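You operate a simulated robot arm through the tools that you are given. There is no shell and no other tool. Be economical: measure what you need, move in short steps, check, and stop when the job is done.

You are at the controls of a simulated robot arm. One attempt, no reset.

## Task
Brush the white and the brown onion bulb clean on the roller and put them back.
Fine: switch the roller on for it and off again; leave the third bulb muddy. Set down upright: what you pick out.

The check looks at the end state, three seconds after you hand in, the way a careful person would. Anything else that was tipped, shoved, dropped, spilled or broken makes it a failure.

## Robot
A 7-joint arm with a two-finger parallel gripper, fixed in place. Base frame: the origin is at the foot of the arm, x ahead of it, y to its left, z up. Readings come in m, degrees, newtons and seconds.
With the tool pointing down near the work surface it reaches from about 0.3 to 0.7 m from the base axis. Its first joint turns from -66.0 to 66.0 degrees. Payload 1.57 kg.
The TCP is the grasp point between the finger pads, 0.03 m short of the fingertips. In the tool frame z runs along the fingers and y along their closing line. The gripper opens to 0.11 m. The fingers are 0.024 m wide and 0.012 m thick; the gripper's body (0.048 by 0.112 m) begins 0.078 m behind the TCP.
Orientation is told as [roll, pitch, yaw] about the base's x, y, z axes, in that order, counted from this pose: with the fingers straight down and closing along the base's y, the tool's x points along the base's -x, its y along +y and its z along -z.

## Interface
- The arm moves only by the tool apply_moves. Its argument "rows" is a list that holds one entry, the list of rows, each a list of 7 numbers: the turn, a rotation vector about the tool's x, y, z in degrees, then the shift along the tool's x, y, z in m, then the finger opening in m, from 0 to 0.11. In form: [[[rx, ry, rz, tx, ty, tz, gripper], ...]]. A call has 1 to 10 rows; each row is the pose to reach, as a shift and turn from the pose commanded when the call began, along the tool's axes at that moment. A row lasts 0.2 s, in which the tool goes at most 0.05 m and 8.6 degrees; a call with a longer step from one row to the next is refused whole, and so is a gripper value outside its range. Where a pose cannot be reached the arm comes as near as it can. A force on the tool above 40 N (or 10 N above the force at the start of the call, whichever is more), or a blocked arm, ends the call early, and 0.2 s more pass. The fingers move at their own pace (about 0.108 m/s each) and stop on an object; they squeeze with about 22 N. The grip force told is the motor's: it shows also when the fingers shut on nothing. Time passes only in rows, and 0.2 s behind the last, so rows that repeat a pose let the fingers close. It gives the time, the measured TCP pose, the force on the tool (base axes), the opening and the grip force at its end, in the units of the frame above (readings bear some noise), with the torque about the TCP (base axes, N m) and any sound that the robot's microphone picked up, and new pictures: "show" is both (left out), scene, wrist or none.
- Cameras (640 x 400 px; columns grow to the right, rows downward): "scene" is fixed at [0.1505, -0.3845, 1.401]; the picture's right is [0.88, -0.47, 0.00], its down [-0.28, -0.53, -0.80] and it looks along [0.38, 0.70, -0.60] (base axes); focal length 311 px, centre (320, 200). "wrist" rides on the gripper at [0.07, 0.016, -0.141] in the tool frame; the picture's right is [-0.23, 0.97, 0.00], its down [-0.85, -0.20, -0.48] and it looks along [-0.47, -0.11, 0.88] (tool axes); focal length 222 px, centre (320, 200).
- measure_at(camera, pixels): for up to 12 pixels [column, row] of the newest picture of that camera ("zoom" is the newest enlarged one), the place [x, y, z] in the base frame of the surface seen there, good to about 0.002 m. It takes no simulated time.
- inspect(camera, box): a new picture of the part [left, top, right, bottom] of that camera's present view, enlarged. It takes no simulated time.
- sign_off(): hands the job in; it is judged then, once.

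Go step by step. Measure first, check grasps and placings, and put right what went wrong. The budget is 80 turns and 200 pictures, counting those below and the enlarged ones. Unless the task says otherwise, let go and move clear before handing in, and close with one line.

The tools are called as name(argument=value, ...) on one line, values as JSON. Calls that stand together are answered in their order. apply_moves: Moves the arm, as the interface text tells. Its arguments: {"type":"object","properties":{"rows":{"type":"array"},"show":{"type":"string","enum":["both","scene","wrist","none"]}},"required":["rows"]} The other tools are called the same way: measure_at (camera, pixels) gives the place of the surface under pixels of a picture; inspect (camera, box) takes an enlarged picture of a part of a camera's view; sign_off () hands the job in.

At the start:

```text
time: 0.0
tool_pos: [0.4099, -0.0355, 1.0836]
tool_rot: [0.0, 0.0, -0.1]
ft_force: [0.5, 0.3, -0.4]
wrist_torque: [0.0, -0.01, -0.01]
opening: 0.11
finger_force: 0.0
```

scene: 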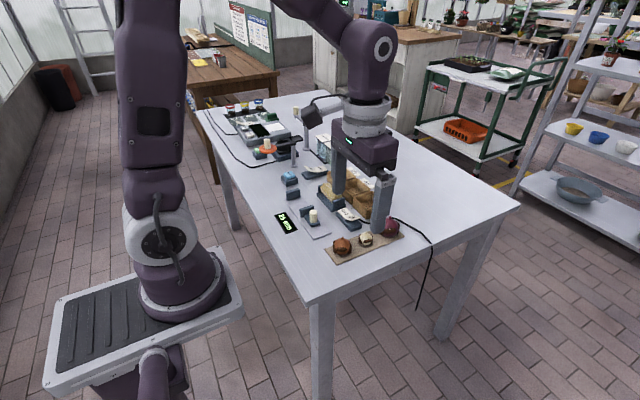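
wrist: 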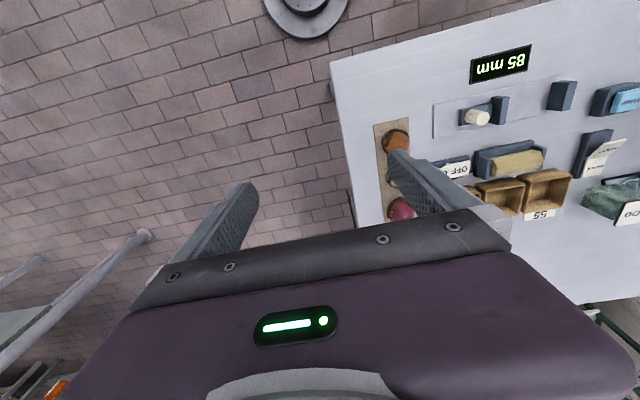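

The pictures show a table with three bulbs on a tray near (365,240) in the scene view, plus several devices. I'll enlarge both views to identify them.

inspect(camera="scene", box=[260, 150, 440, 270])

inspect(camera="wrist", box=[360, 30, 640, 230])

inspect(camera="scene", box=[200, 80, 350, 190])

```text
3.33 times, centred on (350, 210) of scene
```

zoom: 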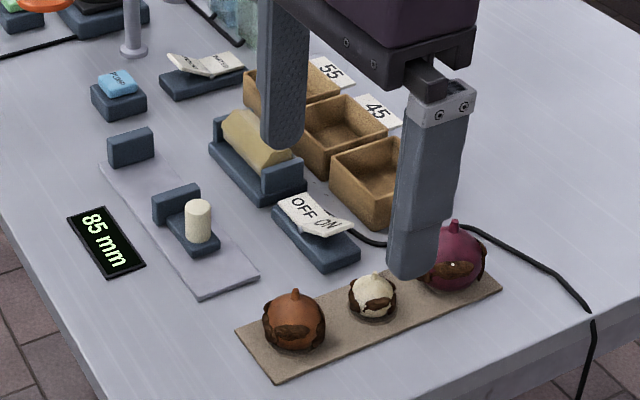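

```text
2.00 times, centred on (500, 130) of wrist
```

zoom: 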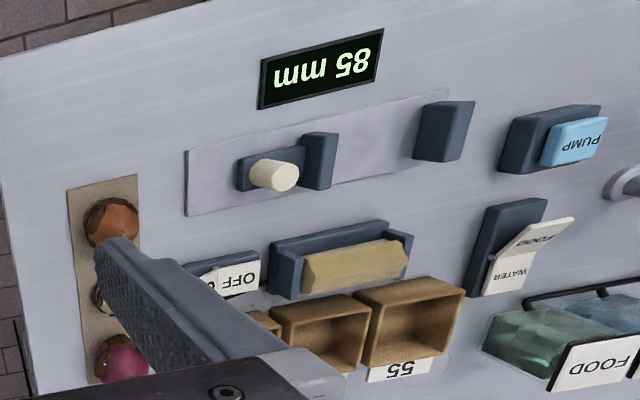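

```text
3.64 times, centred on (275, 135) of scene
```

zoom: 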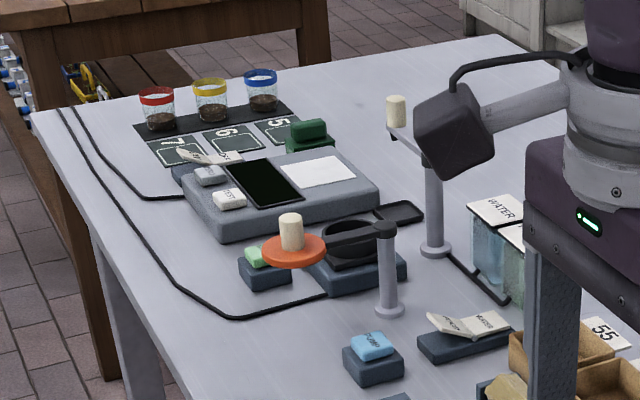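

The roller is the tan cylinder between brackets, and the OFF/ON rocker is beside it. The bulbs, from left to right in the scene view, are brown, white and red. I'll zoom in again and measure.

inspect(camera="scene", box=[310, 180, 415, 270])

measure_at(camera="wrist", pixels=[[396, 136], [396, 145], [402, 208], [384, 125], [395, 220], [465, 165], [452, 170], [515, 162], [495, 165], [540, 158], [515, 150], [480, 165]])

```text
4.44 times, centred on (362, 225) of scene
```

zoom: 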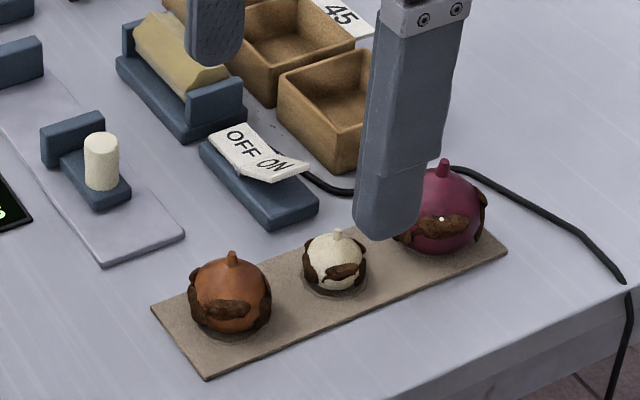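

```text
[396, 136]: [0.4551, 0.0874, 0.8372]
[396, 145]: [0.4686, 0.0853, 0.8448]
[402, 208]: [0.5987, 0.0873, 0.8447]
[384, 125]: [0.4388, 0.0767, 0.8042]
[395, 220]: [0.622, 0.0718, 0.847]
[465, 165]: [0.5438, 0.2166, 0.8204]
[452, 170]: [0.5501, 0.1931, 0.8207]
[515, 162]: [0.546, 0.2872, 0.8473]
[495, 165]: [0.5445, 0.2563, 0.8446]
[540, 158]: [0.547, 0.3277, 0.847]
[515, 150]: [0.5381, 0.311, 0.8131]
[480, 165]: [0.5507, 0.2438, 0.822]
```

measure_at(camera="zoom", pixels=[[232, 257], [230, 280], [338, 234], [332, 250], [443, 163], [237, 140], [280, 170], [262, 150], [155, 30], [195, 75], [215, 100], [125, 35]])

measure_at(camera="zoom", pixels=[[160, 310], [207, 378], [505, 250], [262, 220], [315, 210], [205, 148], [190, 140], [345, 170], [280, 85], [180, 70], [100, 145], [235, 300]])

```text
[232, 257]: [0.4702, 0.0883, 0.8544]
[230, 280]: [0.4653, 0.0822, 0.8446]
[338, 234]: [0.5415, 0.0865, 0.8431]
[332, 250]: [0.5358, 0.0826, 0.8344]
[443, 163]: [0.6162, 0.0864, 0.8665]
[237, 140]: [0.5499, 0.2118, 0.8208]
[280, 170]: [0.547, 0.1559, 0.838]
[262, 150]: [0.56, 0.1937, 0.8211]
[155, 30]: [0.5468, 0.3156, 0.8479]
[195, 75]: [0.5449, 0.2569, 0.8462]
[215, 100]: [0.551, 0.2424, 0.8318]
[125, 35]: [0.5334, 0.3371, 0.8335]
```

```text
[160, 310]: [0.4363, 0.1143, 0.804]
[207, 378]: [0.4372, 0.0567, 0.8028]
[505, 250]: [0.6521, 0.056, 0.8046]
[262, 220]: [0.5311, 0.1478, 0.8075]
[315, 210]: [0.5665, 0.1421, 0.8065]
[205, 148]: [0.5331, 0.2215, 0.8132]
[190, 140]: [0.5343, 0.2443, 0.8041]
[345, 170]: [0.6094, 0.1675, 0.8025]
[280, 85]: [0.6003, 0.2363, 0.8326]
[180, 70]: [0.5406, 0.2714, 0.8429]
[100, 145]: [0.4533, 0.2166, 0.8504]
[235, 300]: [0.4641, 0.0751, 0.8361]
```

I have the layout: brown bulb about (0.470,0.087), white (0.541,0.086), red (0.615,0.086), roller along y at x≈0.547, and the ON end of the switch near y≈0.157. Next I'll bring the wrist camera closer to see the mud and the roller.

apply_moves(rows=[[[0, 0, 0, 0.0, 0.04, 0.02, 0.11], [0, 0, 0, 0.0, 0.08, 0.04, 0.11], [0, 0, 0, 0.0, 0.11, 0.07, 0.11], [0, 0, 0, 0.01, 0.12, 0.1, 0.11]]], show="both")

inspect(camera="wrist", box=[200, 0, 520, 200])

inspect(camera="scene", box=[310, 180, 415, 270])

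```text
time: 1.0
tool_pos: [0.3996, 0.0845, 0.984]
tool_rot: [0.0, 0.0, -0.1]
ft_force: [-0.2, 0.5, -0.5]
wrist_torque: [0.01, 0.06, 0.0]
opening: 0.1102
finger_force: 0.1
```

scene: 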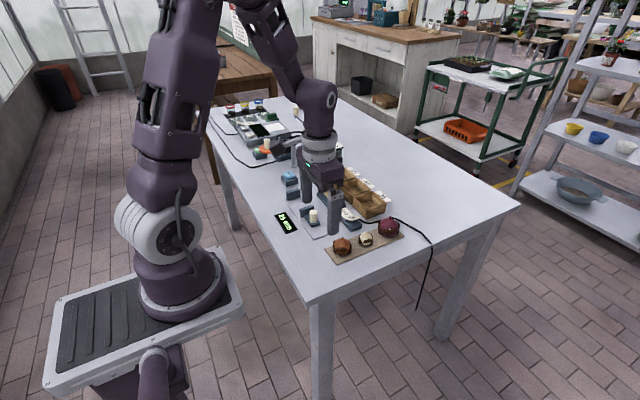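
wrist: 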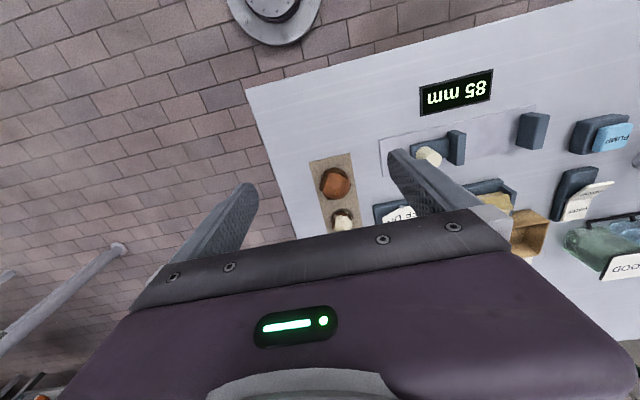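

```text
2.00 times, centred on (360, 100) of wrist
```

zoom: 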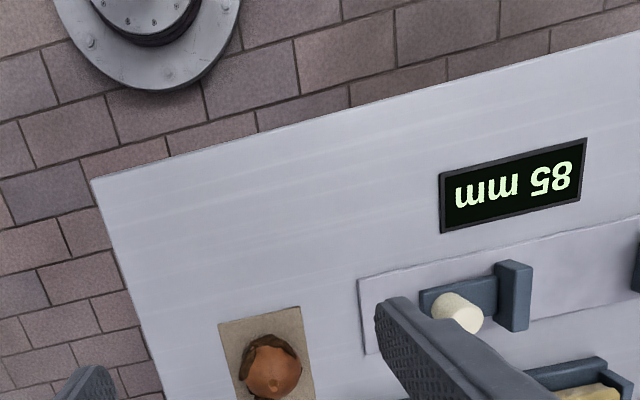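

```text
4.44 times, centred on (362, 225) of scene
```

zoom: 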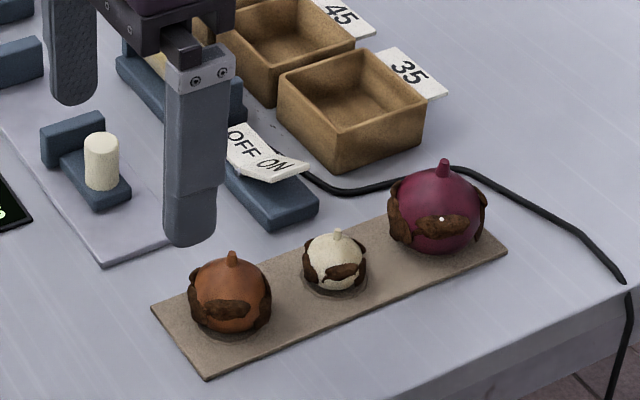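

Mud patches ring each bulb's waist. I'll back off in x and go lower, so the bulbs and roller show between the fingers.

apply_moves(rows=[[[0, 0, 0, 0.03, 0.0, 0.02, 0.11], [0, 0, 0, 0.06, 0.0, 0.04, 0.11], [0, 0, 0, 0.08, 0.01, 0.06, 0.11]]], show="wrist")

inspect(camera="wrist", box=[230, 80, 470, 230])

inspect(camera="wrist", box=[400, 80, 640, 230])

inspect(camera="scene", box=[315, 170, 380, 220])

```text
time: 1.8
tool_pos: [0.3199, 0.0941, 0.9256]
tool_rot: [-0.1, 0.0, 0.1]
ft_force: [-0.9, -0.6, -0.1]
wrist_torque: [0.0, 0.0, 0.01]
opening: 0.1098
finger_force: 0.1
```

wrist: 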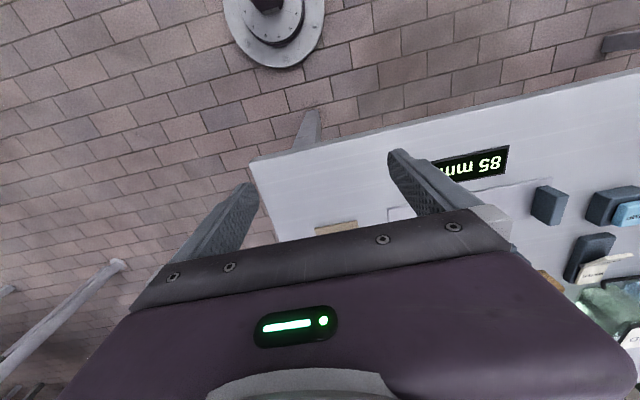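

```text
2.67 times, centred on (350, 155) of wrist
```

zoom: 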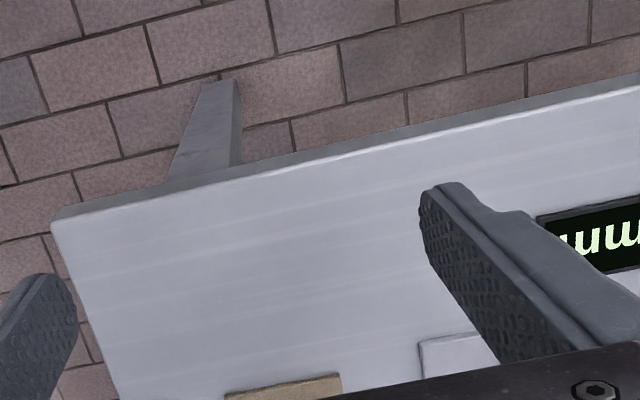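

```text
2.67 times, centred on (520, 155) of wrist
```

zoom: 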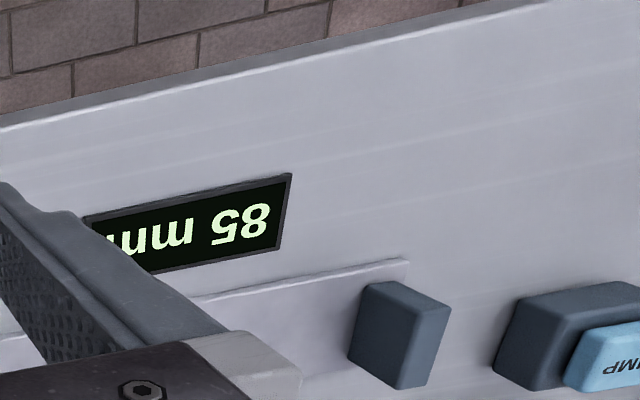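

```text
8.00 times, centred on (348, 195) of scene
```

zoom: 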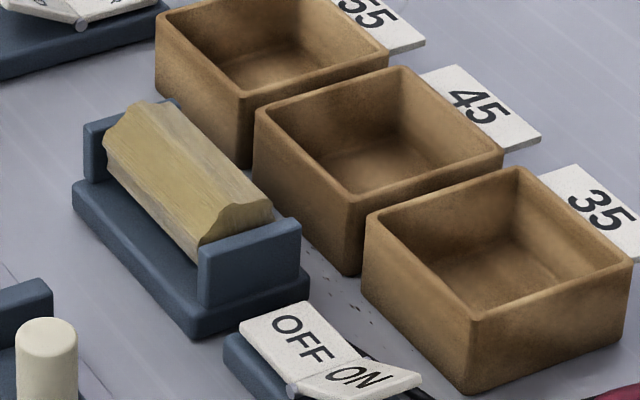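

The gripper body hides whatever lies ahead in x, so the wrist camera needs more x or height. This scene zoom shows the roller well, so I'll measure its details there.

measure_at(camera="zoom", pixels=[[140, 110], [230, 190], [265, 205], [200, 235], [150, 190], [125, 150], [200, 290], [300, 225], [100, 190], [190, 325], [255, 120], [205, 255]])

apply_moves(rows=[[[0, 0, 0, -0.04, 0.0, -0.02, 0.08], [0, 0, 0, -0.08, 0.0, -0.04, 0.06], [0, 0, 0, -0.12, 0.01, -0.05, 0.04], [0, 0, 0, -0.16, 0.03, -0.05, 0.02], [0, 0, 0, -0.2, 0.05, -0.05, 0.0], [0, 0, 0, -0.23, 0.063, -0.03, 0.0], [0, 0, 0, -0.23, 0.063, -0.03, 0.0]]], show="both")

inspect(camera="wrist", box=[230, 80, 470, 230])

```text
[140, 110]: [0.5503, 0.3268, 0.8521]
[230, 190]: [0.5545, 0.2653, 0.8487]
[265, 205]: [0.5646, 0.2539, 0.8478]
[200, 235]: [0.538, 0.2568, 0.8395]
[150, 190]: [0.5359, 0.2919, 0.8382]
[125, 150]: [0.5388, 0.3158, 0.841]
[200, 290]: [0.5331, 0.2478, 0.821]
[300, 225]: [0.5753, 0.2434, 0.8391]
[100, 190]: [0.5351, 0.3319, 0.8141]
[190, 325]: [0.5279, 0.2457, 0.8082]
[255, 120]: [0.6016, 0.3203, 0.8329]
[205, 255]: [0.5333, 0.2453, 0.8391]
```

```text
time: 3.4
tool_pos: [0.5498, 0.1585, 0.9551]
tool_rot: [0.0, 0.0, 0.0]
ft_force: [0.2, 0.8, -0.2]
wrist_torque: [0.03, 0.01, -0.01]
opening: 0.0
finger_force: 21.1
```

scene: 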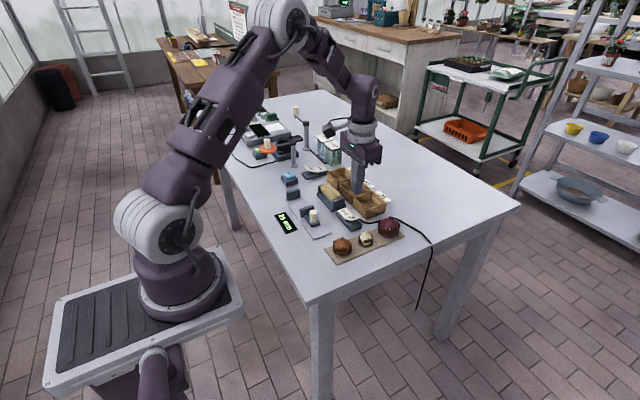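
wrist: 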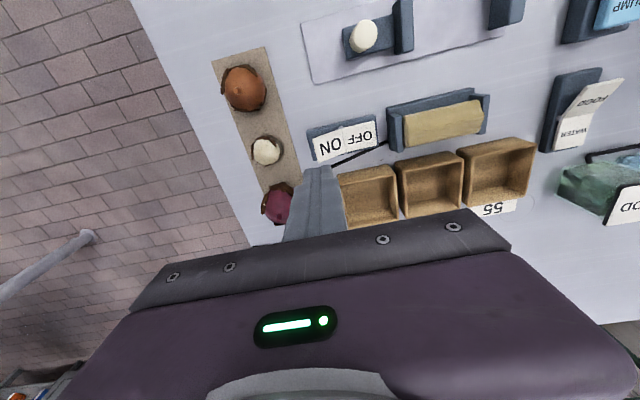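

```text
2.67 times, centred on (350, 155) of wrist
```

zoom: 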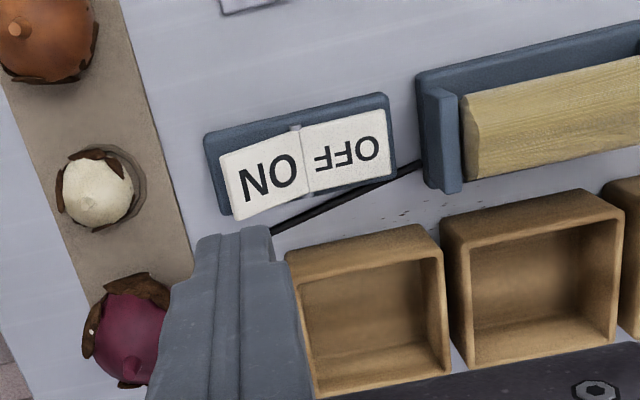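

The gripper is above the ON end of the rocker, which the wrist zoom shows raised at about (270,175). Before pressing it I'll zoom in on the bulbs to see the mud pattern.

inspect(camera="wrist", box=[200, 50, 312, 120])

inspect(camera="wrist", box=[220, 115, 308, 170])

inspect(camera="scene", box=[325, 220, 405, 270])

measure_at(camera="wrist", pixels=[[322, 145], [340, 140], [355, 135], [370, 130], [244, 87], [265, 152], [240, 96], [262, 156]])

```text
5.71 times, centred on (256, 85) of wrist
```

zoom: 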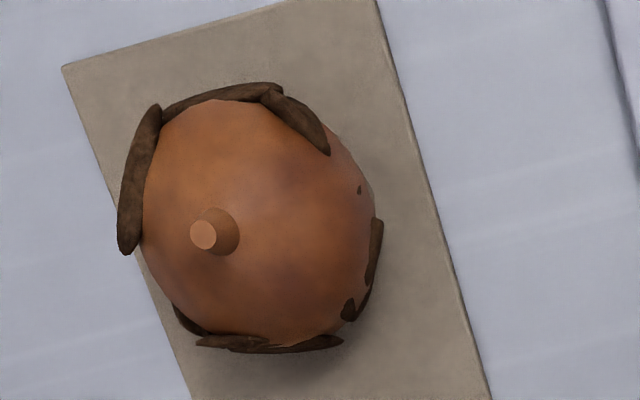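

```text
7.27 times, centred on (264, 142) of wrist
```

zoom: 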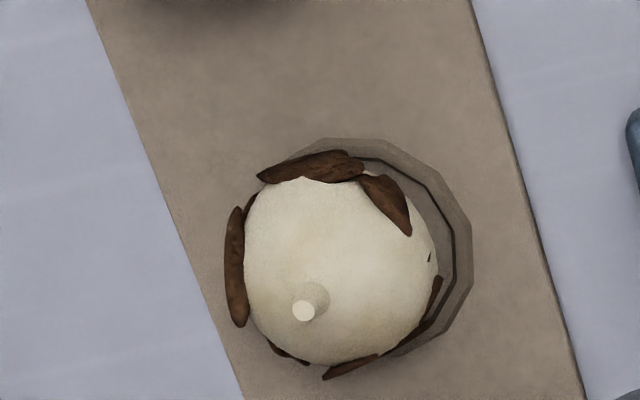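

```text
8.00 times, centred on (365, 245) of scene
```

zoom: 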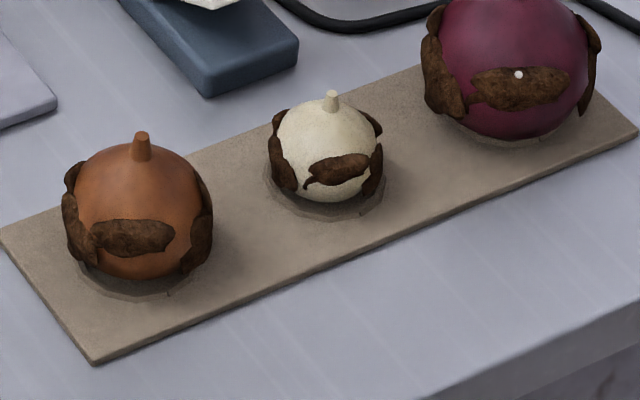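

```text
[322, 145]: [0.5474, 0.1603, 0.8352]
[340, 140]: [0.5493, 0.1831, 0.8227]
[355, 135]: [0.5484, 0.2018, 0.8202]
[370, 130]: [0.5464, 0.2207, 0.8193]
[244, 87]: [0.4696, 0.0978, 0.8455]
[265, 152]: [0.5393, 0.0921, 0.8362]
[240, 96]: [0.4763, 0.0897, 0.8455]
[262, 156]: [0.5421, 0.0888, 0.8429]
```

Each bulb has about six mud patches around the waist. I'll press the ON end now with closed fingers (surface at z≈0.836).

apply_moves(rows=[[[0, 0, 0, 0, 0, 0.045, 0.0], [0, 0, 0, 0, 0, 0.08, 0.0], [0, 0, 0, 0, 0, 0.09, 0.0], [0, 0, 0, 0, 0, 0.096, 0.0], [0, 0, 0, 0, 0, 0.101, 0.0], [0, 0, 0, 0, 0, 0.106, 0.0]]], show="both")

```text
time: 4.8
tool_pos: [0.5495, 0.1572, 0.8503]
tool_rot: [0.0, -0.1, 0.0]
ft_force: [-6.7, -3.0, 16.5]
wrist_torque: [0.02, 0.34, 0.06]
opening: 0.0
finger_force: 20.7
stopped in row 6: the force on the tool passed its limit at 46 N (the readings are from after the stop); the commanded pose is now the measured one
```

scene: 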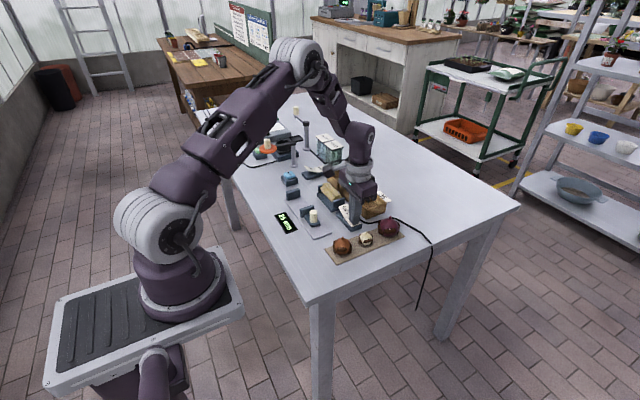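
wrist: 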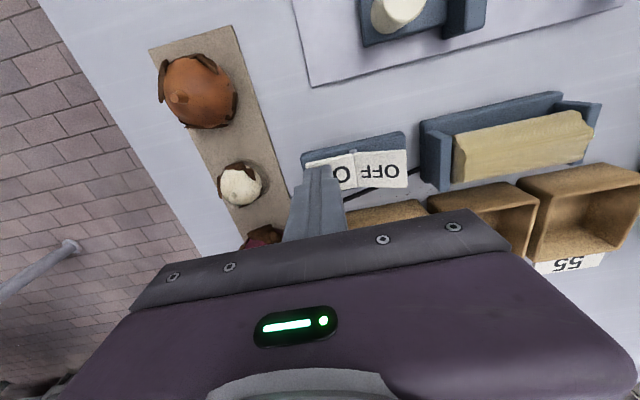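

The press hit bottom at 46 N. I'll lift and check the rocker and roller.

apply_moves(rows=[[[0, 0, 0, 0, 0, -0.04, 0.0], [0, 0, 0, 0, 0, -0.085, 0.0]]], show="none")

inspect(camera="wrist", box=[280, 60, 520, 210])

inspect(camera="scene", box=[315, 170, 380, 220])

```text
time: 5.5
tool_pos: [0.5499, 0.1562, 0.9349]
tool_rot: [-0.1, -0.1, 0.0]
ft_force: [0.0, 0.0, 0.5]
wrist_torque: [0.0, -0.01, 0.04]
opening: 0.0
finger_force: 21.1
```

```text
2.67 times, centred on (400, 135) of wrist
```

zoom: 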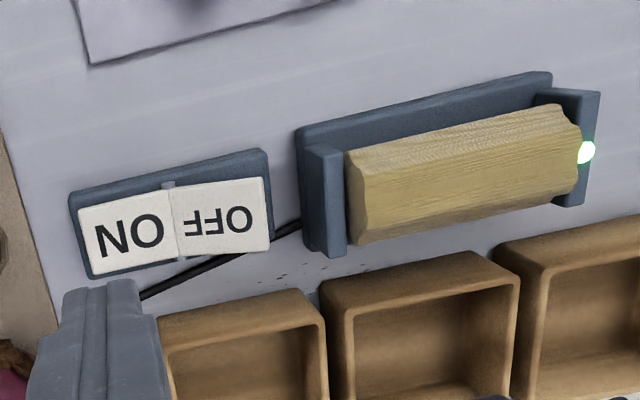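

```text
8.00 times, centred on (348, 195) of scene
```

zoom: 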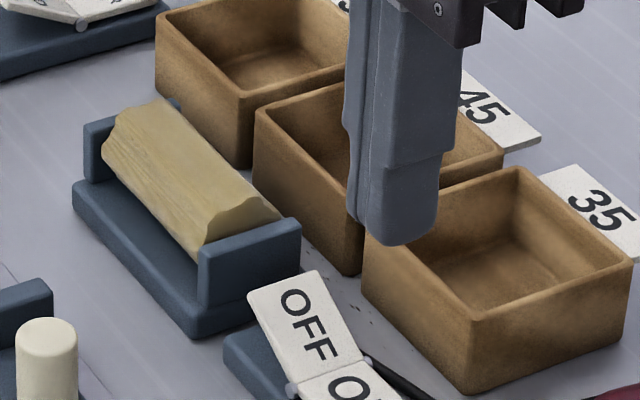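

The indicator lamp is lit at zoom (586,152) and the OFF end is raised, so the roller is running. Next I'll pick the white bulb with the fingers closing along y.

apply_moves(rows=[[[0, 0, 0, 0.005, -0.035, 0, 0.03], [0, 0, 0, 0.0085, -0.0695, 0, 0.07], [0, 0, 0, 0.0085, -0.0695, 0.03, 0.07], [0, 0, 0, 0.0085, -0.0695, 0.06, 0.07], [0, 0, 0, 0.0085, -0.0695, 0.08, 0.07], [0, 0, 0, 0.0085, -0.0695, 0.095, 0.07]]], show="both")

inspect(camera="scene", box=[325, 220, 405, 270])

inspect(camera="wrist", box=[240, 120, 400, 220])

```text
time: 6.8
tool_pos: [0.5426, 0.088, 0.8388]
tool_rot: [0.0, -0.1, 0.0]
ft_force: [-0.3, 0.2, -0.7]
wrist_torque: [-0.02, -0.01, 0.03]
opening: 0.0699
finger_force: 0.1
```

scene: 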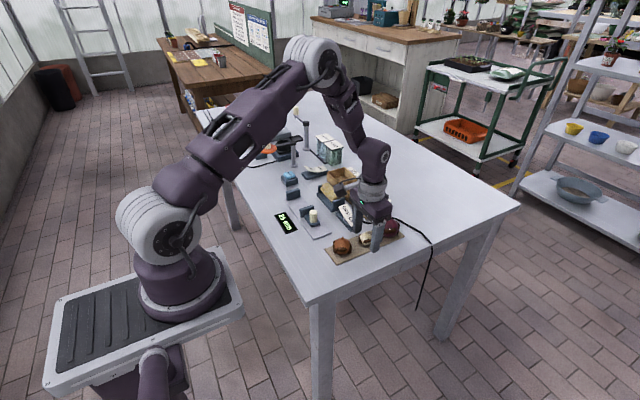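
wrist: 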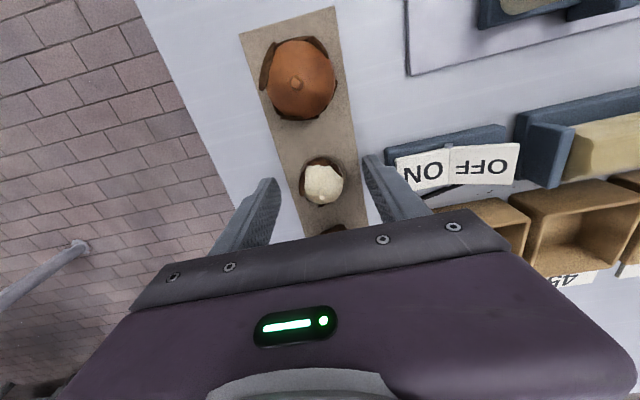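

```text
8.00 times, centred on (365, 245) of scene
```

zoom: 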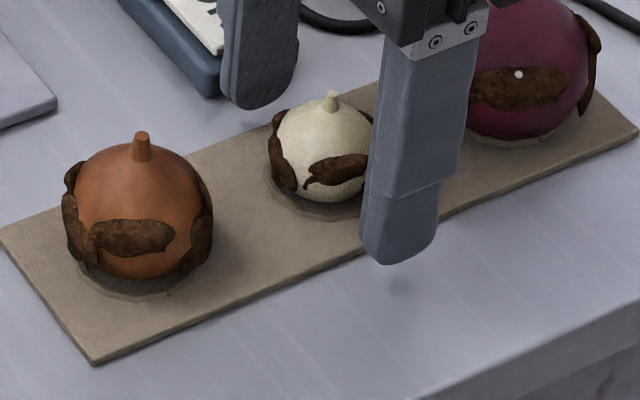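

```text
4.00 times, centred on (320, 170) of wrist
```

zoom: 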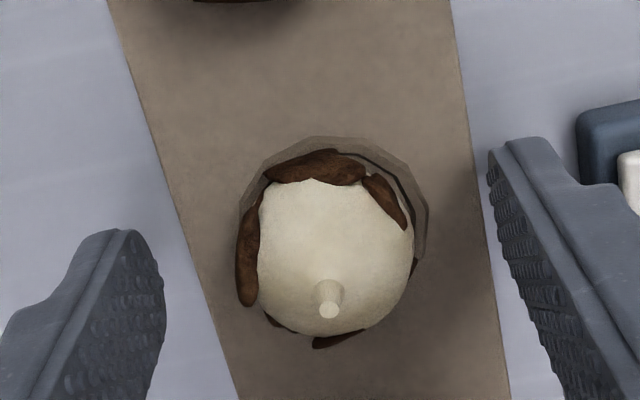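

The white bulb sits centred between the fingers. I'll close on it and lift.

apply_moves(rows=[[[0, 0, 0, 0.001, -0.001, 0, 0.05], [0, 0, 0, 0.001, -0.001, 0, 0.03], [0, 0, 0, 0.001, -0.001, 0, 0.015], [0, 0, 0, 0.001, -0.001, 0, 0.015]]], show="none")

apply_moves(rows=[[[0, 0, 0, 0, 0, -0.02, 0.015], [0, 0, 0, 0, 0, -0.06, 0.015], [0, 0, 0, 0, 0, -0.09, 0.015]]], show="both")

inspect(camera="scene", box=[325, 190, 425, 260])

```text
time: 7.8
tool_pos: [0.5403, 0.087, 0.8417]
tool_rot: [0.0, -0.1, 0.0]
ft_force: [0.4, -0.2, -0.6]
wrist_torque: [0.01, 0.0, -0.01]
opening: 0.0325
finger_force: 22.3
```

```text
time: 8.7
tool_pos: [0.5405, 0.0879, 0.931]
tool_rot: [0.0, -0.1, -0.1]
ft_force: [-1.0, -0.2, -0.8]
wrist_torque: [0.01, 0.01, -0.01]
opening: 0.0326
finger_force: 22.2
```

scene: 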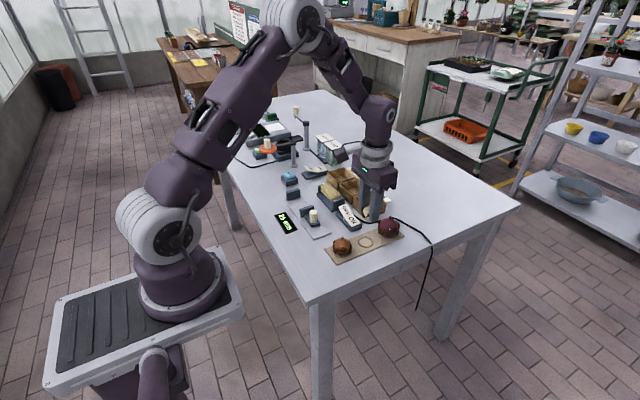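
wrist: 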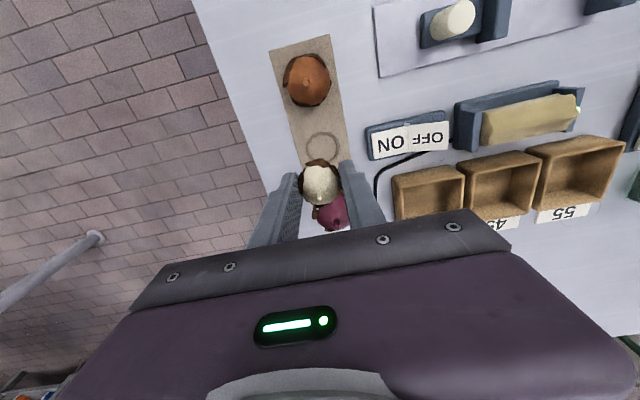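

```text
5.71 times, centred on (375, 225) of scene
```

zoom: 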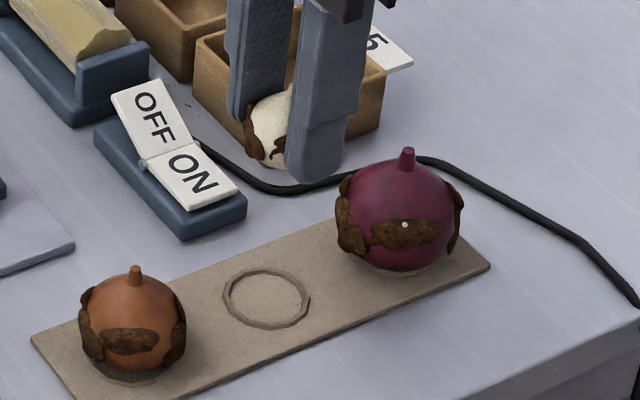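

The white bulb is held (opening 32.6 mm), and its seat ring is visible on the tray. I'll measure the seat and the obstacles next to the roller's -x side.

measure_at(camera="zoom", pixels=[[224, 295], [309, 300], [268, 270], [268, 326], [268, 298]])

measure_at(camera="wrist", pixels=[[450, 25], [480, 20], [500, 25], [495, 40], [520, 45], [590, 5], [540, 110], [520, 125], [580, 90], [475, 105], [470, 135], [550, 85]])

```text
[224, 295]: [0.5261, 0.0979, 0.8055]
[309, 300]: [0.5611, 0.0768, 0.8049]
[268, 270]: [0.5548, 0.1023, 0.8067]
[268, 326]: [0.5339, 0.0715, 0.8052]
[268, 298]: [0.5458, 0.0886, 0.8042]
```

```text
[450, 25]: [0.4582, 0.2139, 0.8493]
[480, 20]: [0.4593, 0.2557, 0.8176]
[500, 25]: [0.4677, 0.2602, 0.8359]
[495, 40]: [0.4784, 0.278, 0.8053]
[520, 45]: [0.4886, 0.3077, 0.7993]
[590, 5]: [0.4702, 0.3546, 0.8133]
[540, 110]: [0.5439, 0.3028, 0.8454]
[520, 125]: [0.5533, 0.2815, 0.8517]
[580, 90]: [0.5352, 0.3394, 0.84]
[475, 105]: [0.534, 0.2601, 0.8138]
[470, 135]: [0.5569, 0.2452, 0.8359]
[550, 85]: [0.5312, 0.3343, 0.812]
```

The roller's -x side is free: the caliper jaw ends near x≈0.475. I'll carry the bulb to (0.505, 0.29), then lower it beside the roller.

apply_moves(rows=[[[0, 0, 0, 0.01, 0.045, -0.01, 0.015], [0, 0, 0, 0.02, 0.09, -0.01, 0.015], [0, 0, 0, 0.03, 0.135, -0.01, 0.015], [0, 0, 0, 0.036, 0.18, -0.01, 0.015], [0, 0, 0, 0.036, 0.203, 0.0, 0.015], [0, 0, 0, 0.036, 0.203, 0.03, 0.015], [0, 0, 0, 0.036, 0.203, 0.06, 0.015], [0, 0, 0, 0.036, 0.203, 0.077, 0.015]]], show="both")

inspect(camera="scene", box=[305, 165, 385, 215])

inspect(camera="wrist", box=[240, 120, 400, 220])

```text
time: 10.4
tool_pos: [0.5039, 0.2891, 0.8523]
tool_rot: [0.1, 0.0, 0.0]
ft_force: [0.1, 0.2, 0.3]
wrist_torque: [0.0, -0.01, -0.03]
opening: 0.0322
finger_force: 21.9
```

scene: 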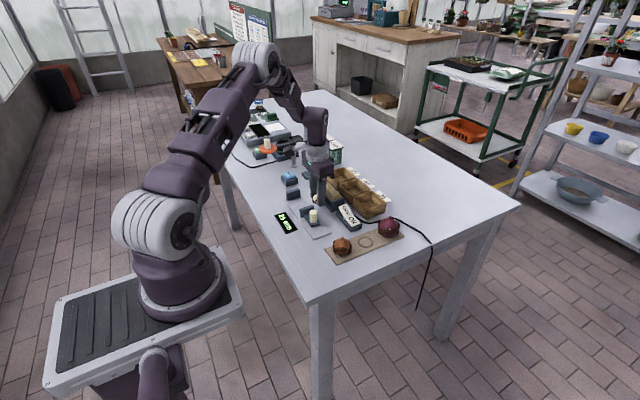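
wrist: 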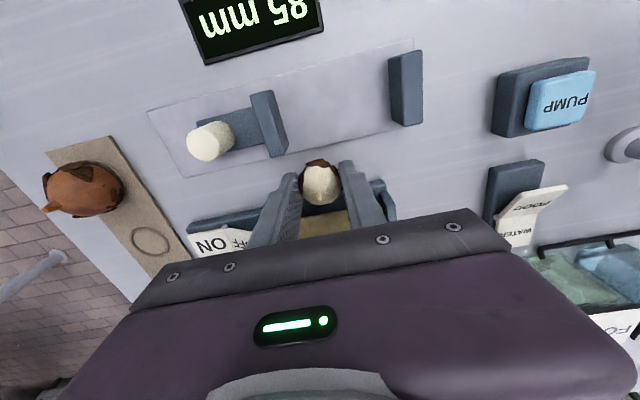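

```text
8.00 times, centred on (345, 190) of scene
```

zoom: 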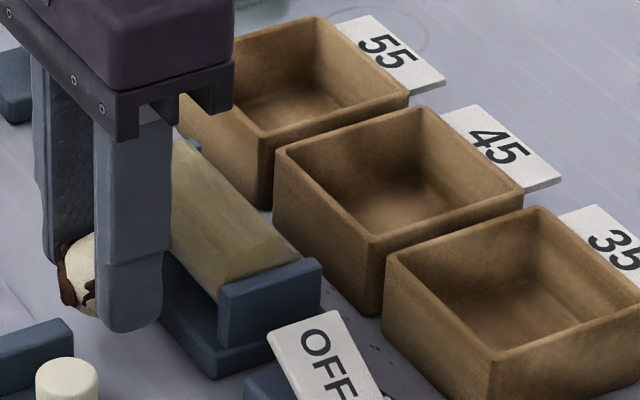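

```text
4.00 times, centred on (320, 170) of wrist
```

zoom: 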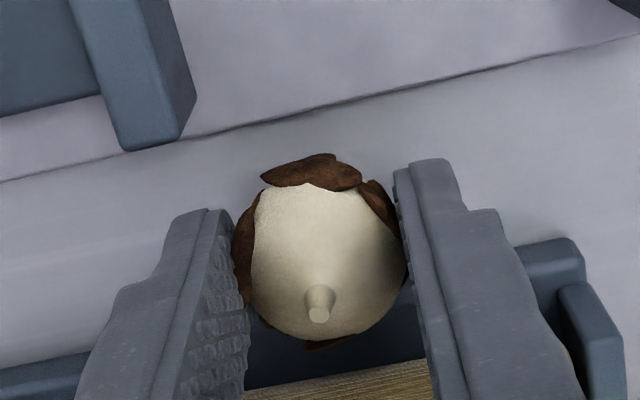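

The bulb hangs at the roller's -x side. I'll ease it into contact in small steps, watching force and sound.

apply_moves(rows=[[[0, 0, 0, -0.006, 0, 0, 0.015], [0, 0, 0, -0.01, 0, 0, 0.015], [0, 0, 0, -0.012, 0, 0, 0.015], [0, 0, 0, -0.014, 0, 0, 0.015], [0, 0, 0, -0.015, 0, 0, 0.015], [0, 0, 0, -0.016, 0, 0, 0.015]]], show="none")

inspect(camera="wrist", box=[240, 120, 400, 220])

inspect(camera="scene", box=[305, 165, 385, 215])

```text
time: 11.8
tool_pos: [0.5205, 0.2887, 0.8518]
tool_rot: [0.0, 0.2, -0.1]
ft_force: [-12.8, -0.7, -1.9]
wrist_torque: [-0.05, 0.33, -0.04]
opening: 0.0323
finger_force: 22.4
```

```text
4.00 times, centred on (320, 170) of wrist
```

zoom: 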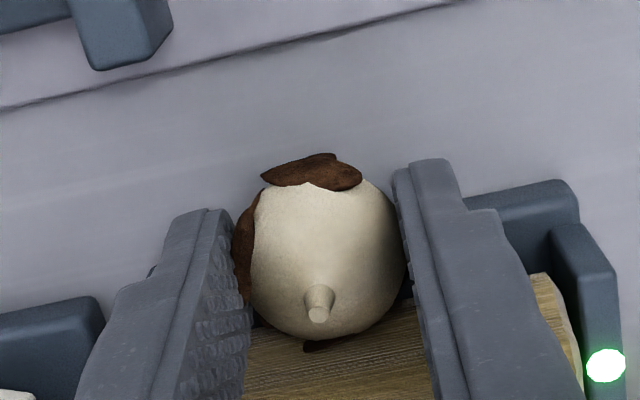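

```text
8.00 times, centred on (345, 190) of scene
```

zoom: 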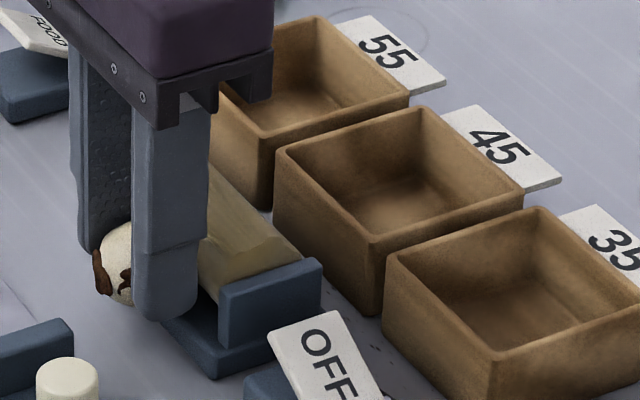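

A 13 N contact is working: the upper-right patch is already gone, so mud comes off with brushing time. I'll keep holding.

apply_moves(rows=[[[0, 0, 0, 0, 0, 0, 0.015], [0, 0, 0, 0, 0, 0, 0.015], [0, 0, 0, 0, 0, 0, 0.015], [0, 0, 0, 0, 0, 0, 0.015], [0, 0, 0, 0, 0, 0, 0.015], [0, 0, 0, 0, 0, 0, 0.015]]], show="none")

inspect(camera="wrist", box=[240, 120, 400, 220])

```text
time: 13.2
tool_pos: [0.5207, 0.2899, 0.8546]
tool_rot: [0.1, -0.2, -0.1]
ft_force: [-18.4, 0.5, 5.6]
wrist_torque: [0.01, 0.33, -0.01]
opening: 0.033
finger_force: 22.2
```

```text
4.00 times, centred on (320, 170) of wrist
```

zoom: 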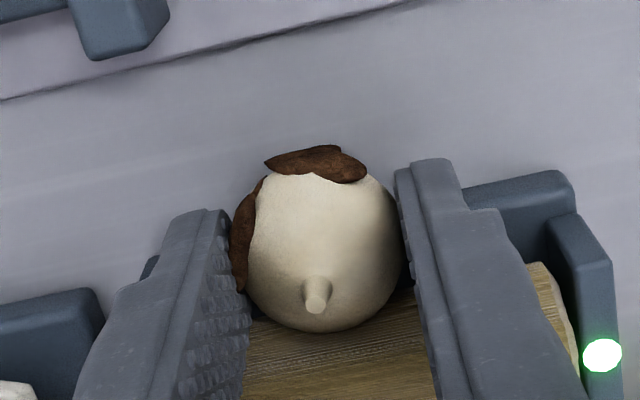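

The +x patch has gone as well, but the drag is tipping the bulb slightly. I'll ease off 1 mm and keep brushing.

apply_moves(rows=[[[0, 0, 0, 0.001, 0, 0, 0.015], [0, 0, 0, 0.001, 0, 0, 0.015], [0, 0, 0, 0.001, 0, 0, 0.015], [0, 0, 0, 0.001, 0, 0, 0.015], [0, 0, 0, 0.001, 0, 0, 0.015], [0, 0, 0, 0.001, 0, 0, 0.015]]], show="none")

inspect(camera="wrist", box=[240, 120, 400, 220])

inspect(camera="scene", box=[305, 165, 385, 215])

```text
time: 14.7
tool_pos: [0.5197, 0.2885, 0.8531]
tool_rot: [0.1, -0.1, 0.0]
ft_force: [-0.5, -0.1, 0.8]
wrist_torque: [0.0, -0.02, 0.05]
opening: 0.0329
finger_force: 22.7
```

```text
4.00 times, centred on (320, 170) of wrist
```

zoom: 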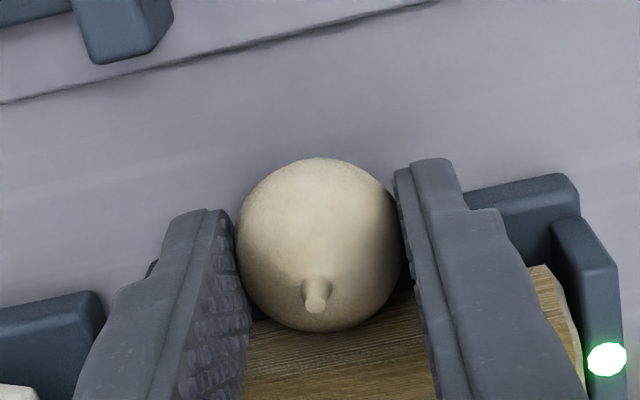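

```text
8.00 times, centred on (345, 190) of scene
```

zoom: 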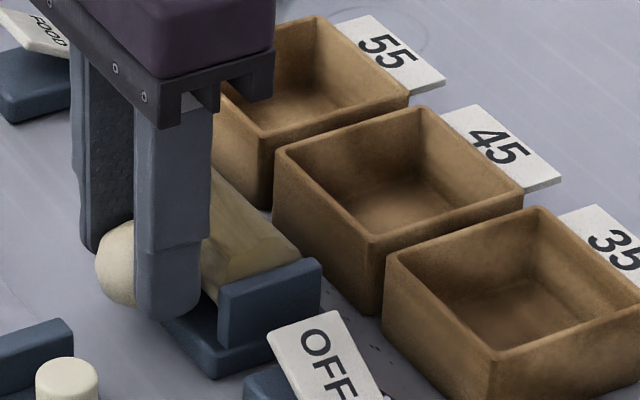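

The white bulb now looks clean. I'll retract, lift and check its tilt and its hidden sides.

apply_moves(rows=[[[0, 0, 0, 0.01, 0, 0, 0.015], [0, 0, 0, 0.016, 0, -0.02, 0.015], [0, 0, 0, 0.016, 0, -0.06, 0.015], [0, 0, 0, 0.016, -0.03, -0.09, 0.015], [0, 0, 0, 0.01, -0.075, -0.09, 0.015], [0, 0, 0, 0.0, -0.12, -0.09, 0.015], [0, 0, 0, -0.01, -0.165, -0.09, 0.015], [0, 0, 0, -0.021, -0.2025, -0.08, 0.015]]], show="both")

inspect(camera="scene", box=[345, 180, 425, 230])

inspect(camera="wrist", box=[240, 120, 400, 220])

```text
time: 16.4
tool_pos: [0.542, 0.086, 0.9333]
tool_rot: [0.0, -0.1, 0.0]
ft_force: [-0.3, -0.3, -0.6]
wrist_torque: [0.03, 0.0, 0.04]
opening: 0.0329
finger_force: 22.1
```

scene: 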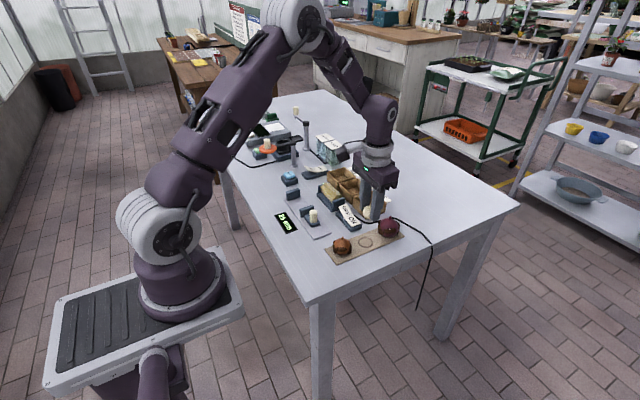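
wrist: 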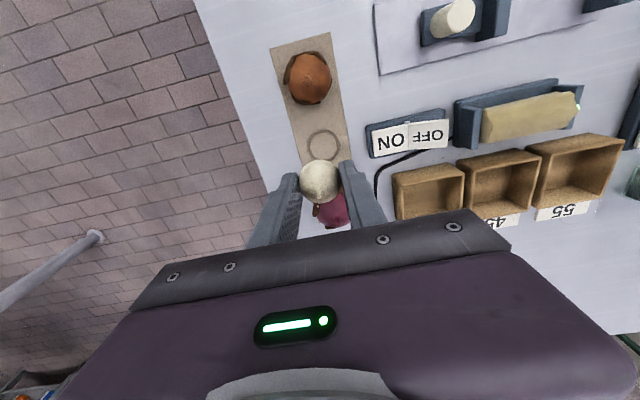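

```text
8.00 times, centred on (385, 205) of scene
```

zoom: 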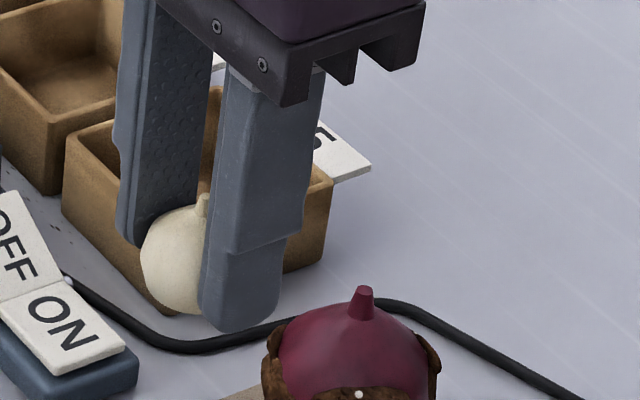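

```text
4.00 times, centred on (320, 170) of wrist
```

zoom: 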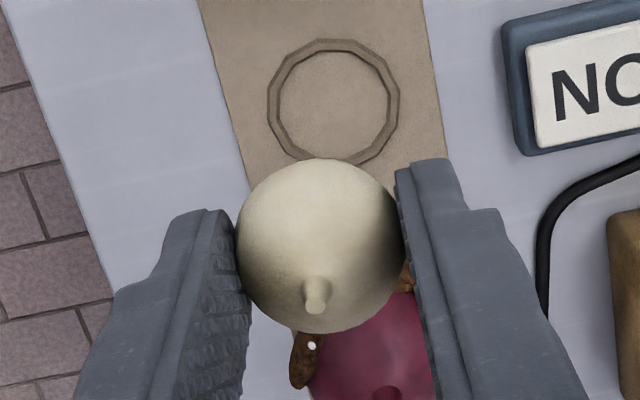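

The bulb is clean and nearly upright. I'll measure the stem tip and body to work out where it sits in the grip.

measure_at(camera="zoom", pixels=[[315, 305], [318, 285], [320, 200], [320, 180], [340, 240], [320, 165], [290, 100], [333, 40], [333, 165], [268, 105], [399, 105]])

inspect(camera="scene", box=[345, 180, 425, 230])

measure_at(camera="zoom", pixels=[[203, 197], [200, 215], [165, 250], [180, 310], [145, 265], [175, 230]])

```text
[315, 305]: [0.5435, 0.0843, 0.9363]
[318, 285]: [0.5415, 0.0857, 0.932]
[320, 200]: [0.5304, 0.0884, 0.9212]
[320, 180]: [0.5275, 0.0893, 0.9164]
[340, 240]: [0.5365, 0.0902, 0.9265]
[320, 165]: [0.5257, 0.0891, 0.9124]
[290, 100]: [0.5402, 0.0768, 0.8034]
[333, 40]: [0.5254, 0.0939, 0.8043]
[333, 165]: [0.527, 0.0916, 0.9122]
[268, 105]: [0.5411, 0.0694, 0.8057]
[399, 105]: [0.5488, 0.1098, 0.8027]
```

```text
8.00 times, centred on (385, 205) of scene
```

zoom: 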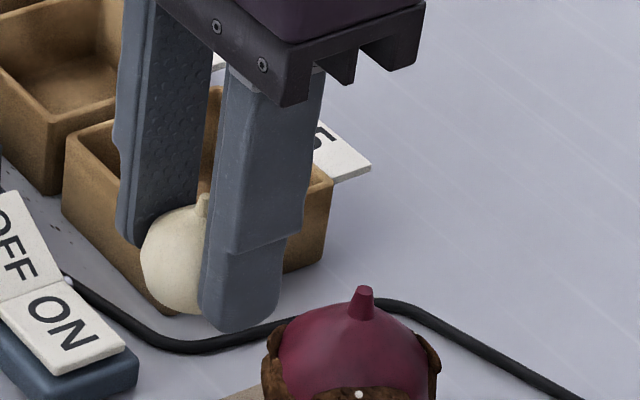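

```text
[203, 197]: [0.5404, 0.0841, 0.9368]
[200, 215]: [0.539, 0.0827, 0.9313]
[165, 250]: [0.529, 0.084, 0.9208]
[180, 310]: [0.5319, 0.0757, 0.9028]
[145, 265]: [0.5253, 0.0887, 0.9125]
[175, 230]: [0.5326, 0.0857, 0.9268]
```

The stem is in the same place relative to the TCP as at pickup, so the bulb hasn't slipped. I'll reverse the pickup exactly: down 0.092 m, then release.

apply_moves(rows=[[[0, 0, 0, 0, 0, 0.04, 0.015], [0, 0, 0, 0, 0, 0.075, 0.015], [0, 0, 0, 0, 0, 0.086, 0.015], [0, 0, 0, 0, 0, 0.09, 0.015], [0, 0, 0, 0, 0, 0.0925, 0.015]]], show="none")

inspect(camera="scene", box=[335, 215, 415, 265])

inspect(camera="wrist", box=[240, 120, 400, 220])

```text
time: 17.6
tool_pos: [0.5419, 0.0878, 0.8401]
tool_rot: [0.0, -0.3, -0.1]
ft_force: [-3.0, -1.2, 15.8]
wrist_torque: [-0.1, 0.1, -0.01]
opening: 0.0331
finger_force: 21.6
```

```text
8.00 times, centred on (375, 240) of scene
```

zoom: 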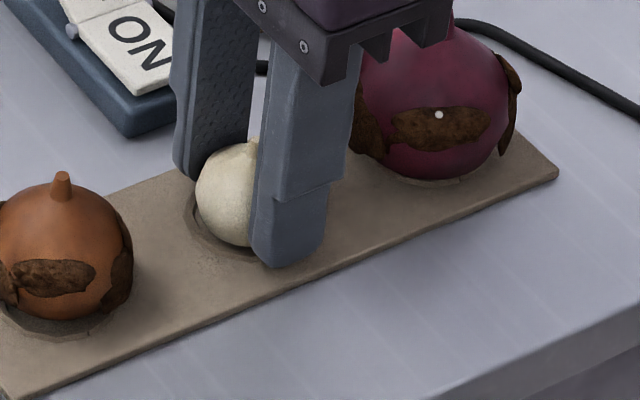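

```text
4.00 times, centred on (320, 170) of wrist
```

zoom: 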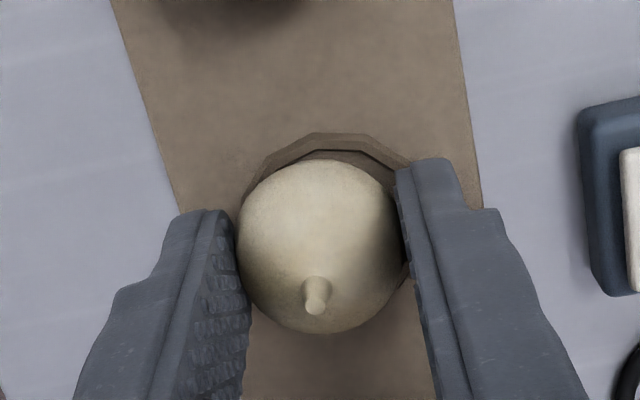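

The bulb is in its seat under a light press. I'll release by opening to 0.07, then lift straight up and look.

apply_moves(rows=[[[0, 0, 0, 0, 0, -0.0008, 0.015], [0, 0, 0, 0, 0, -0.0008, 0.04], [0, 0, 0, 0, 0, -0.0008, 0.06], [0, 0, 0, 0, 0, -0.0008, 0.07], [0, 0, 0, 0, 0, -0.03, 0.07], [0, 0, 0, 0, 0, -0.07, 0.07]]], show="both")

inspect(camera="scene", box=[335, 215, 415, 265])

inspect(camera="wrist", box=[240, 80, 400, 180])

```text
time: 19.1
tool_pos: [0.542, 0.0883, 0.9075]
tool_rot: [-0.1, -0.1, 0.0]
ft_force: [0.3, 0.2, 0.5]
wrist_torque: [0.02, 0.0, -0.01]
opening: 0.0703
finger_force: 0.0
```

scene: 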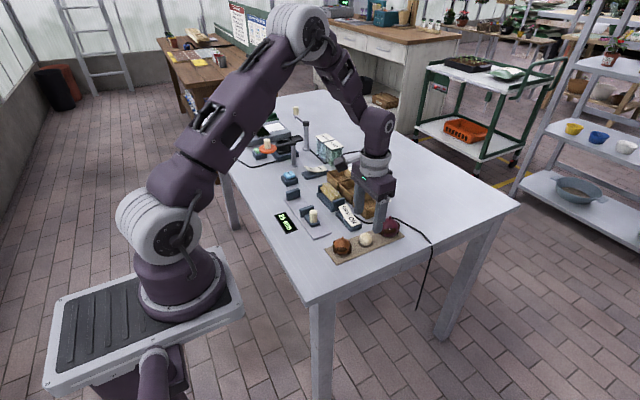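
wrist: 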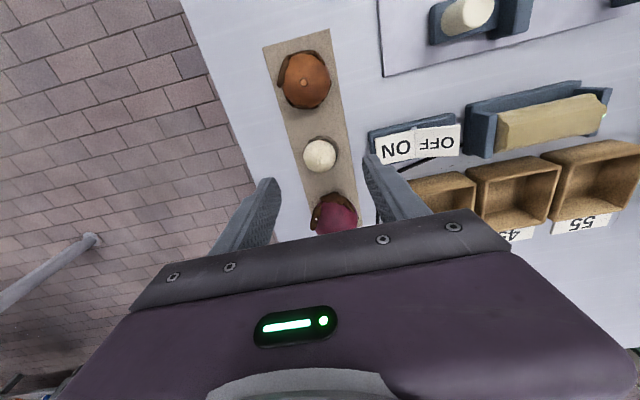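

```text
8.00 times, centred on (375, 240) of scene
```

zoom: 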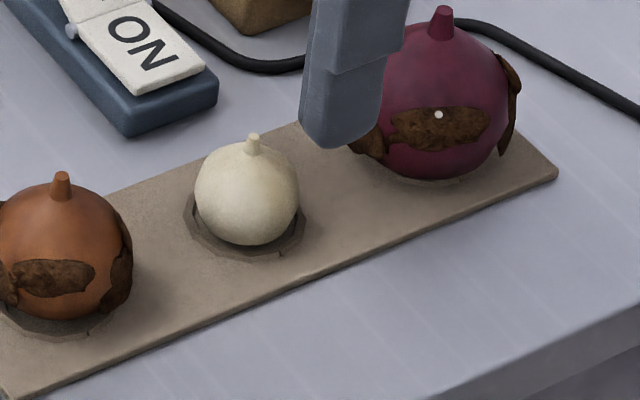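

```text
4.00 times, centred on (320, 130) of wrist
```

zoom: 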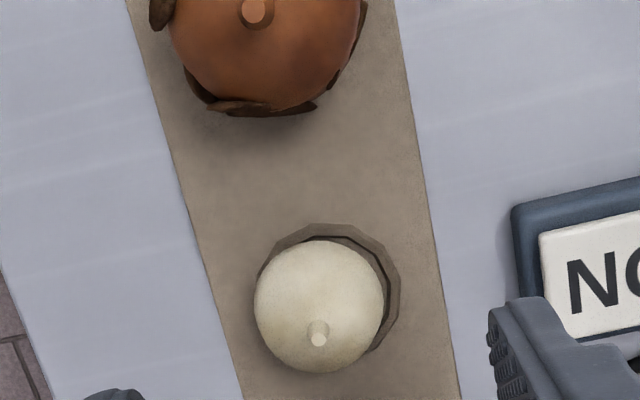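

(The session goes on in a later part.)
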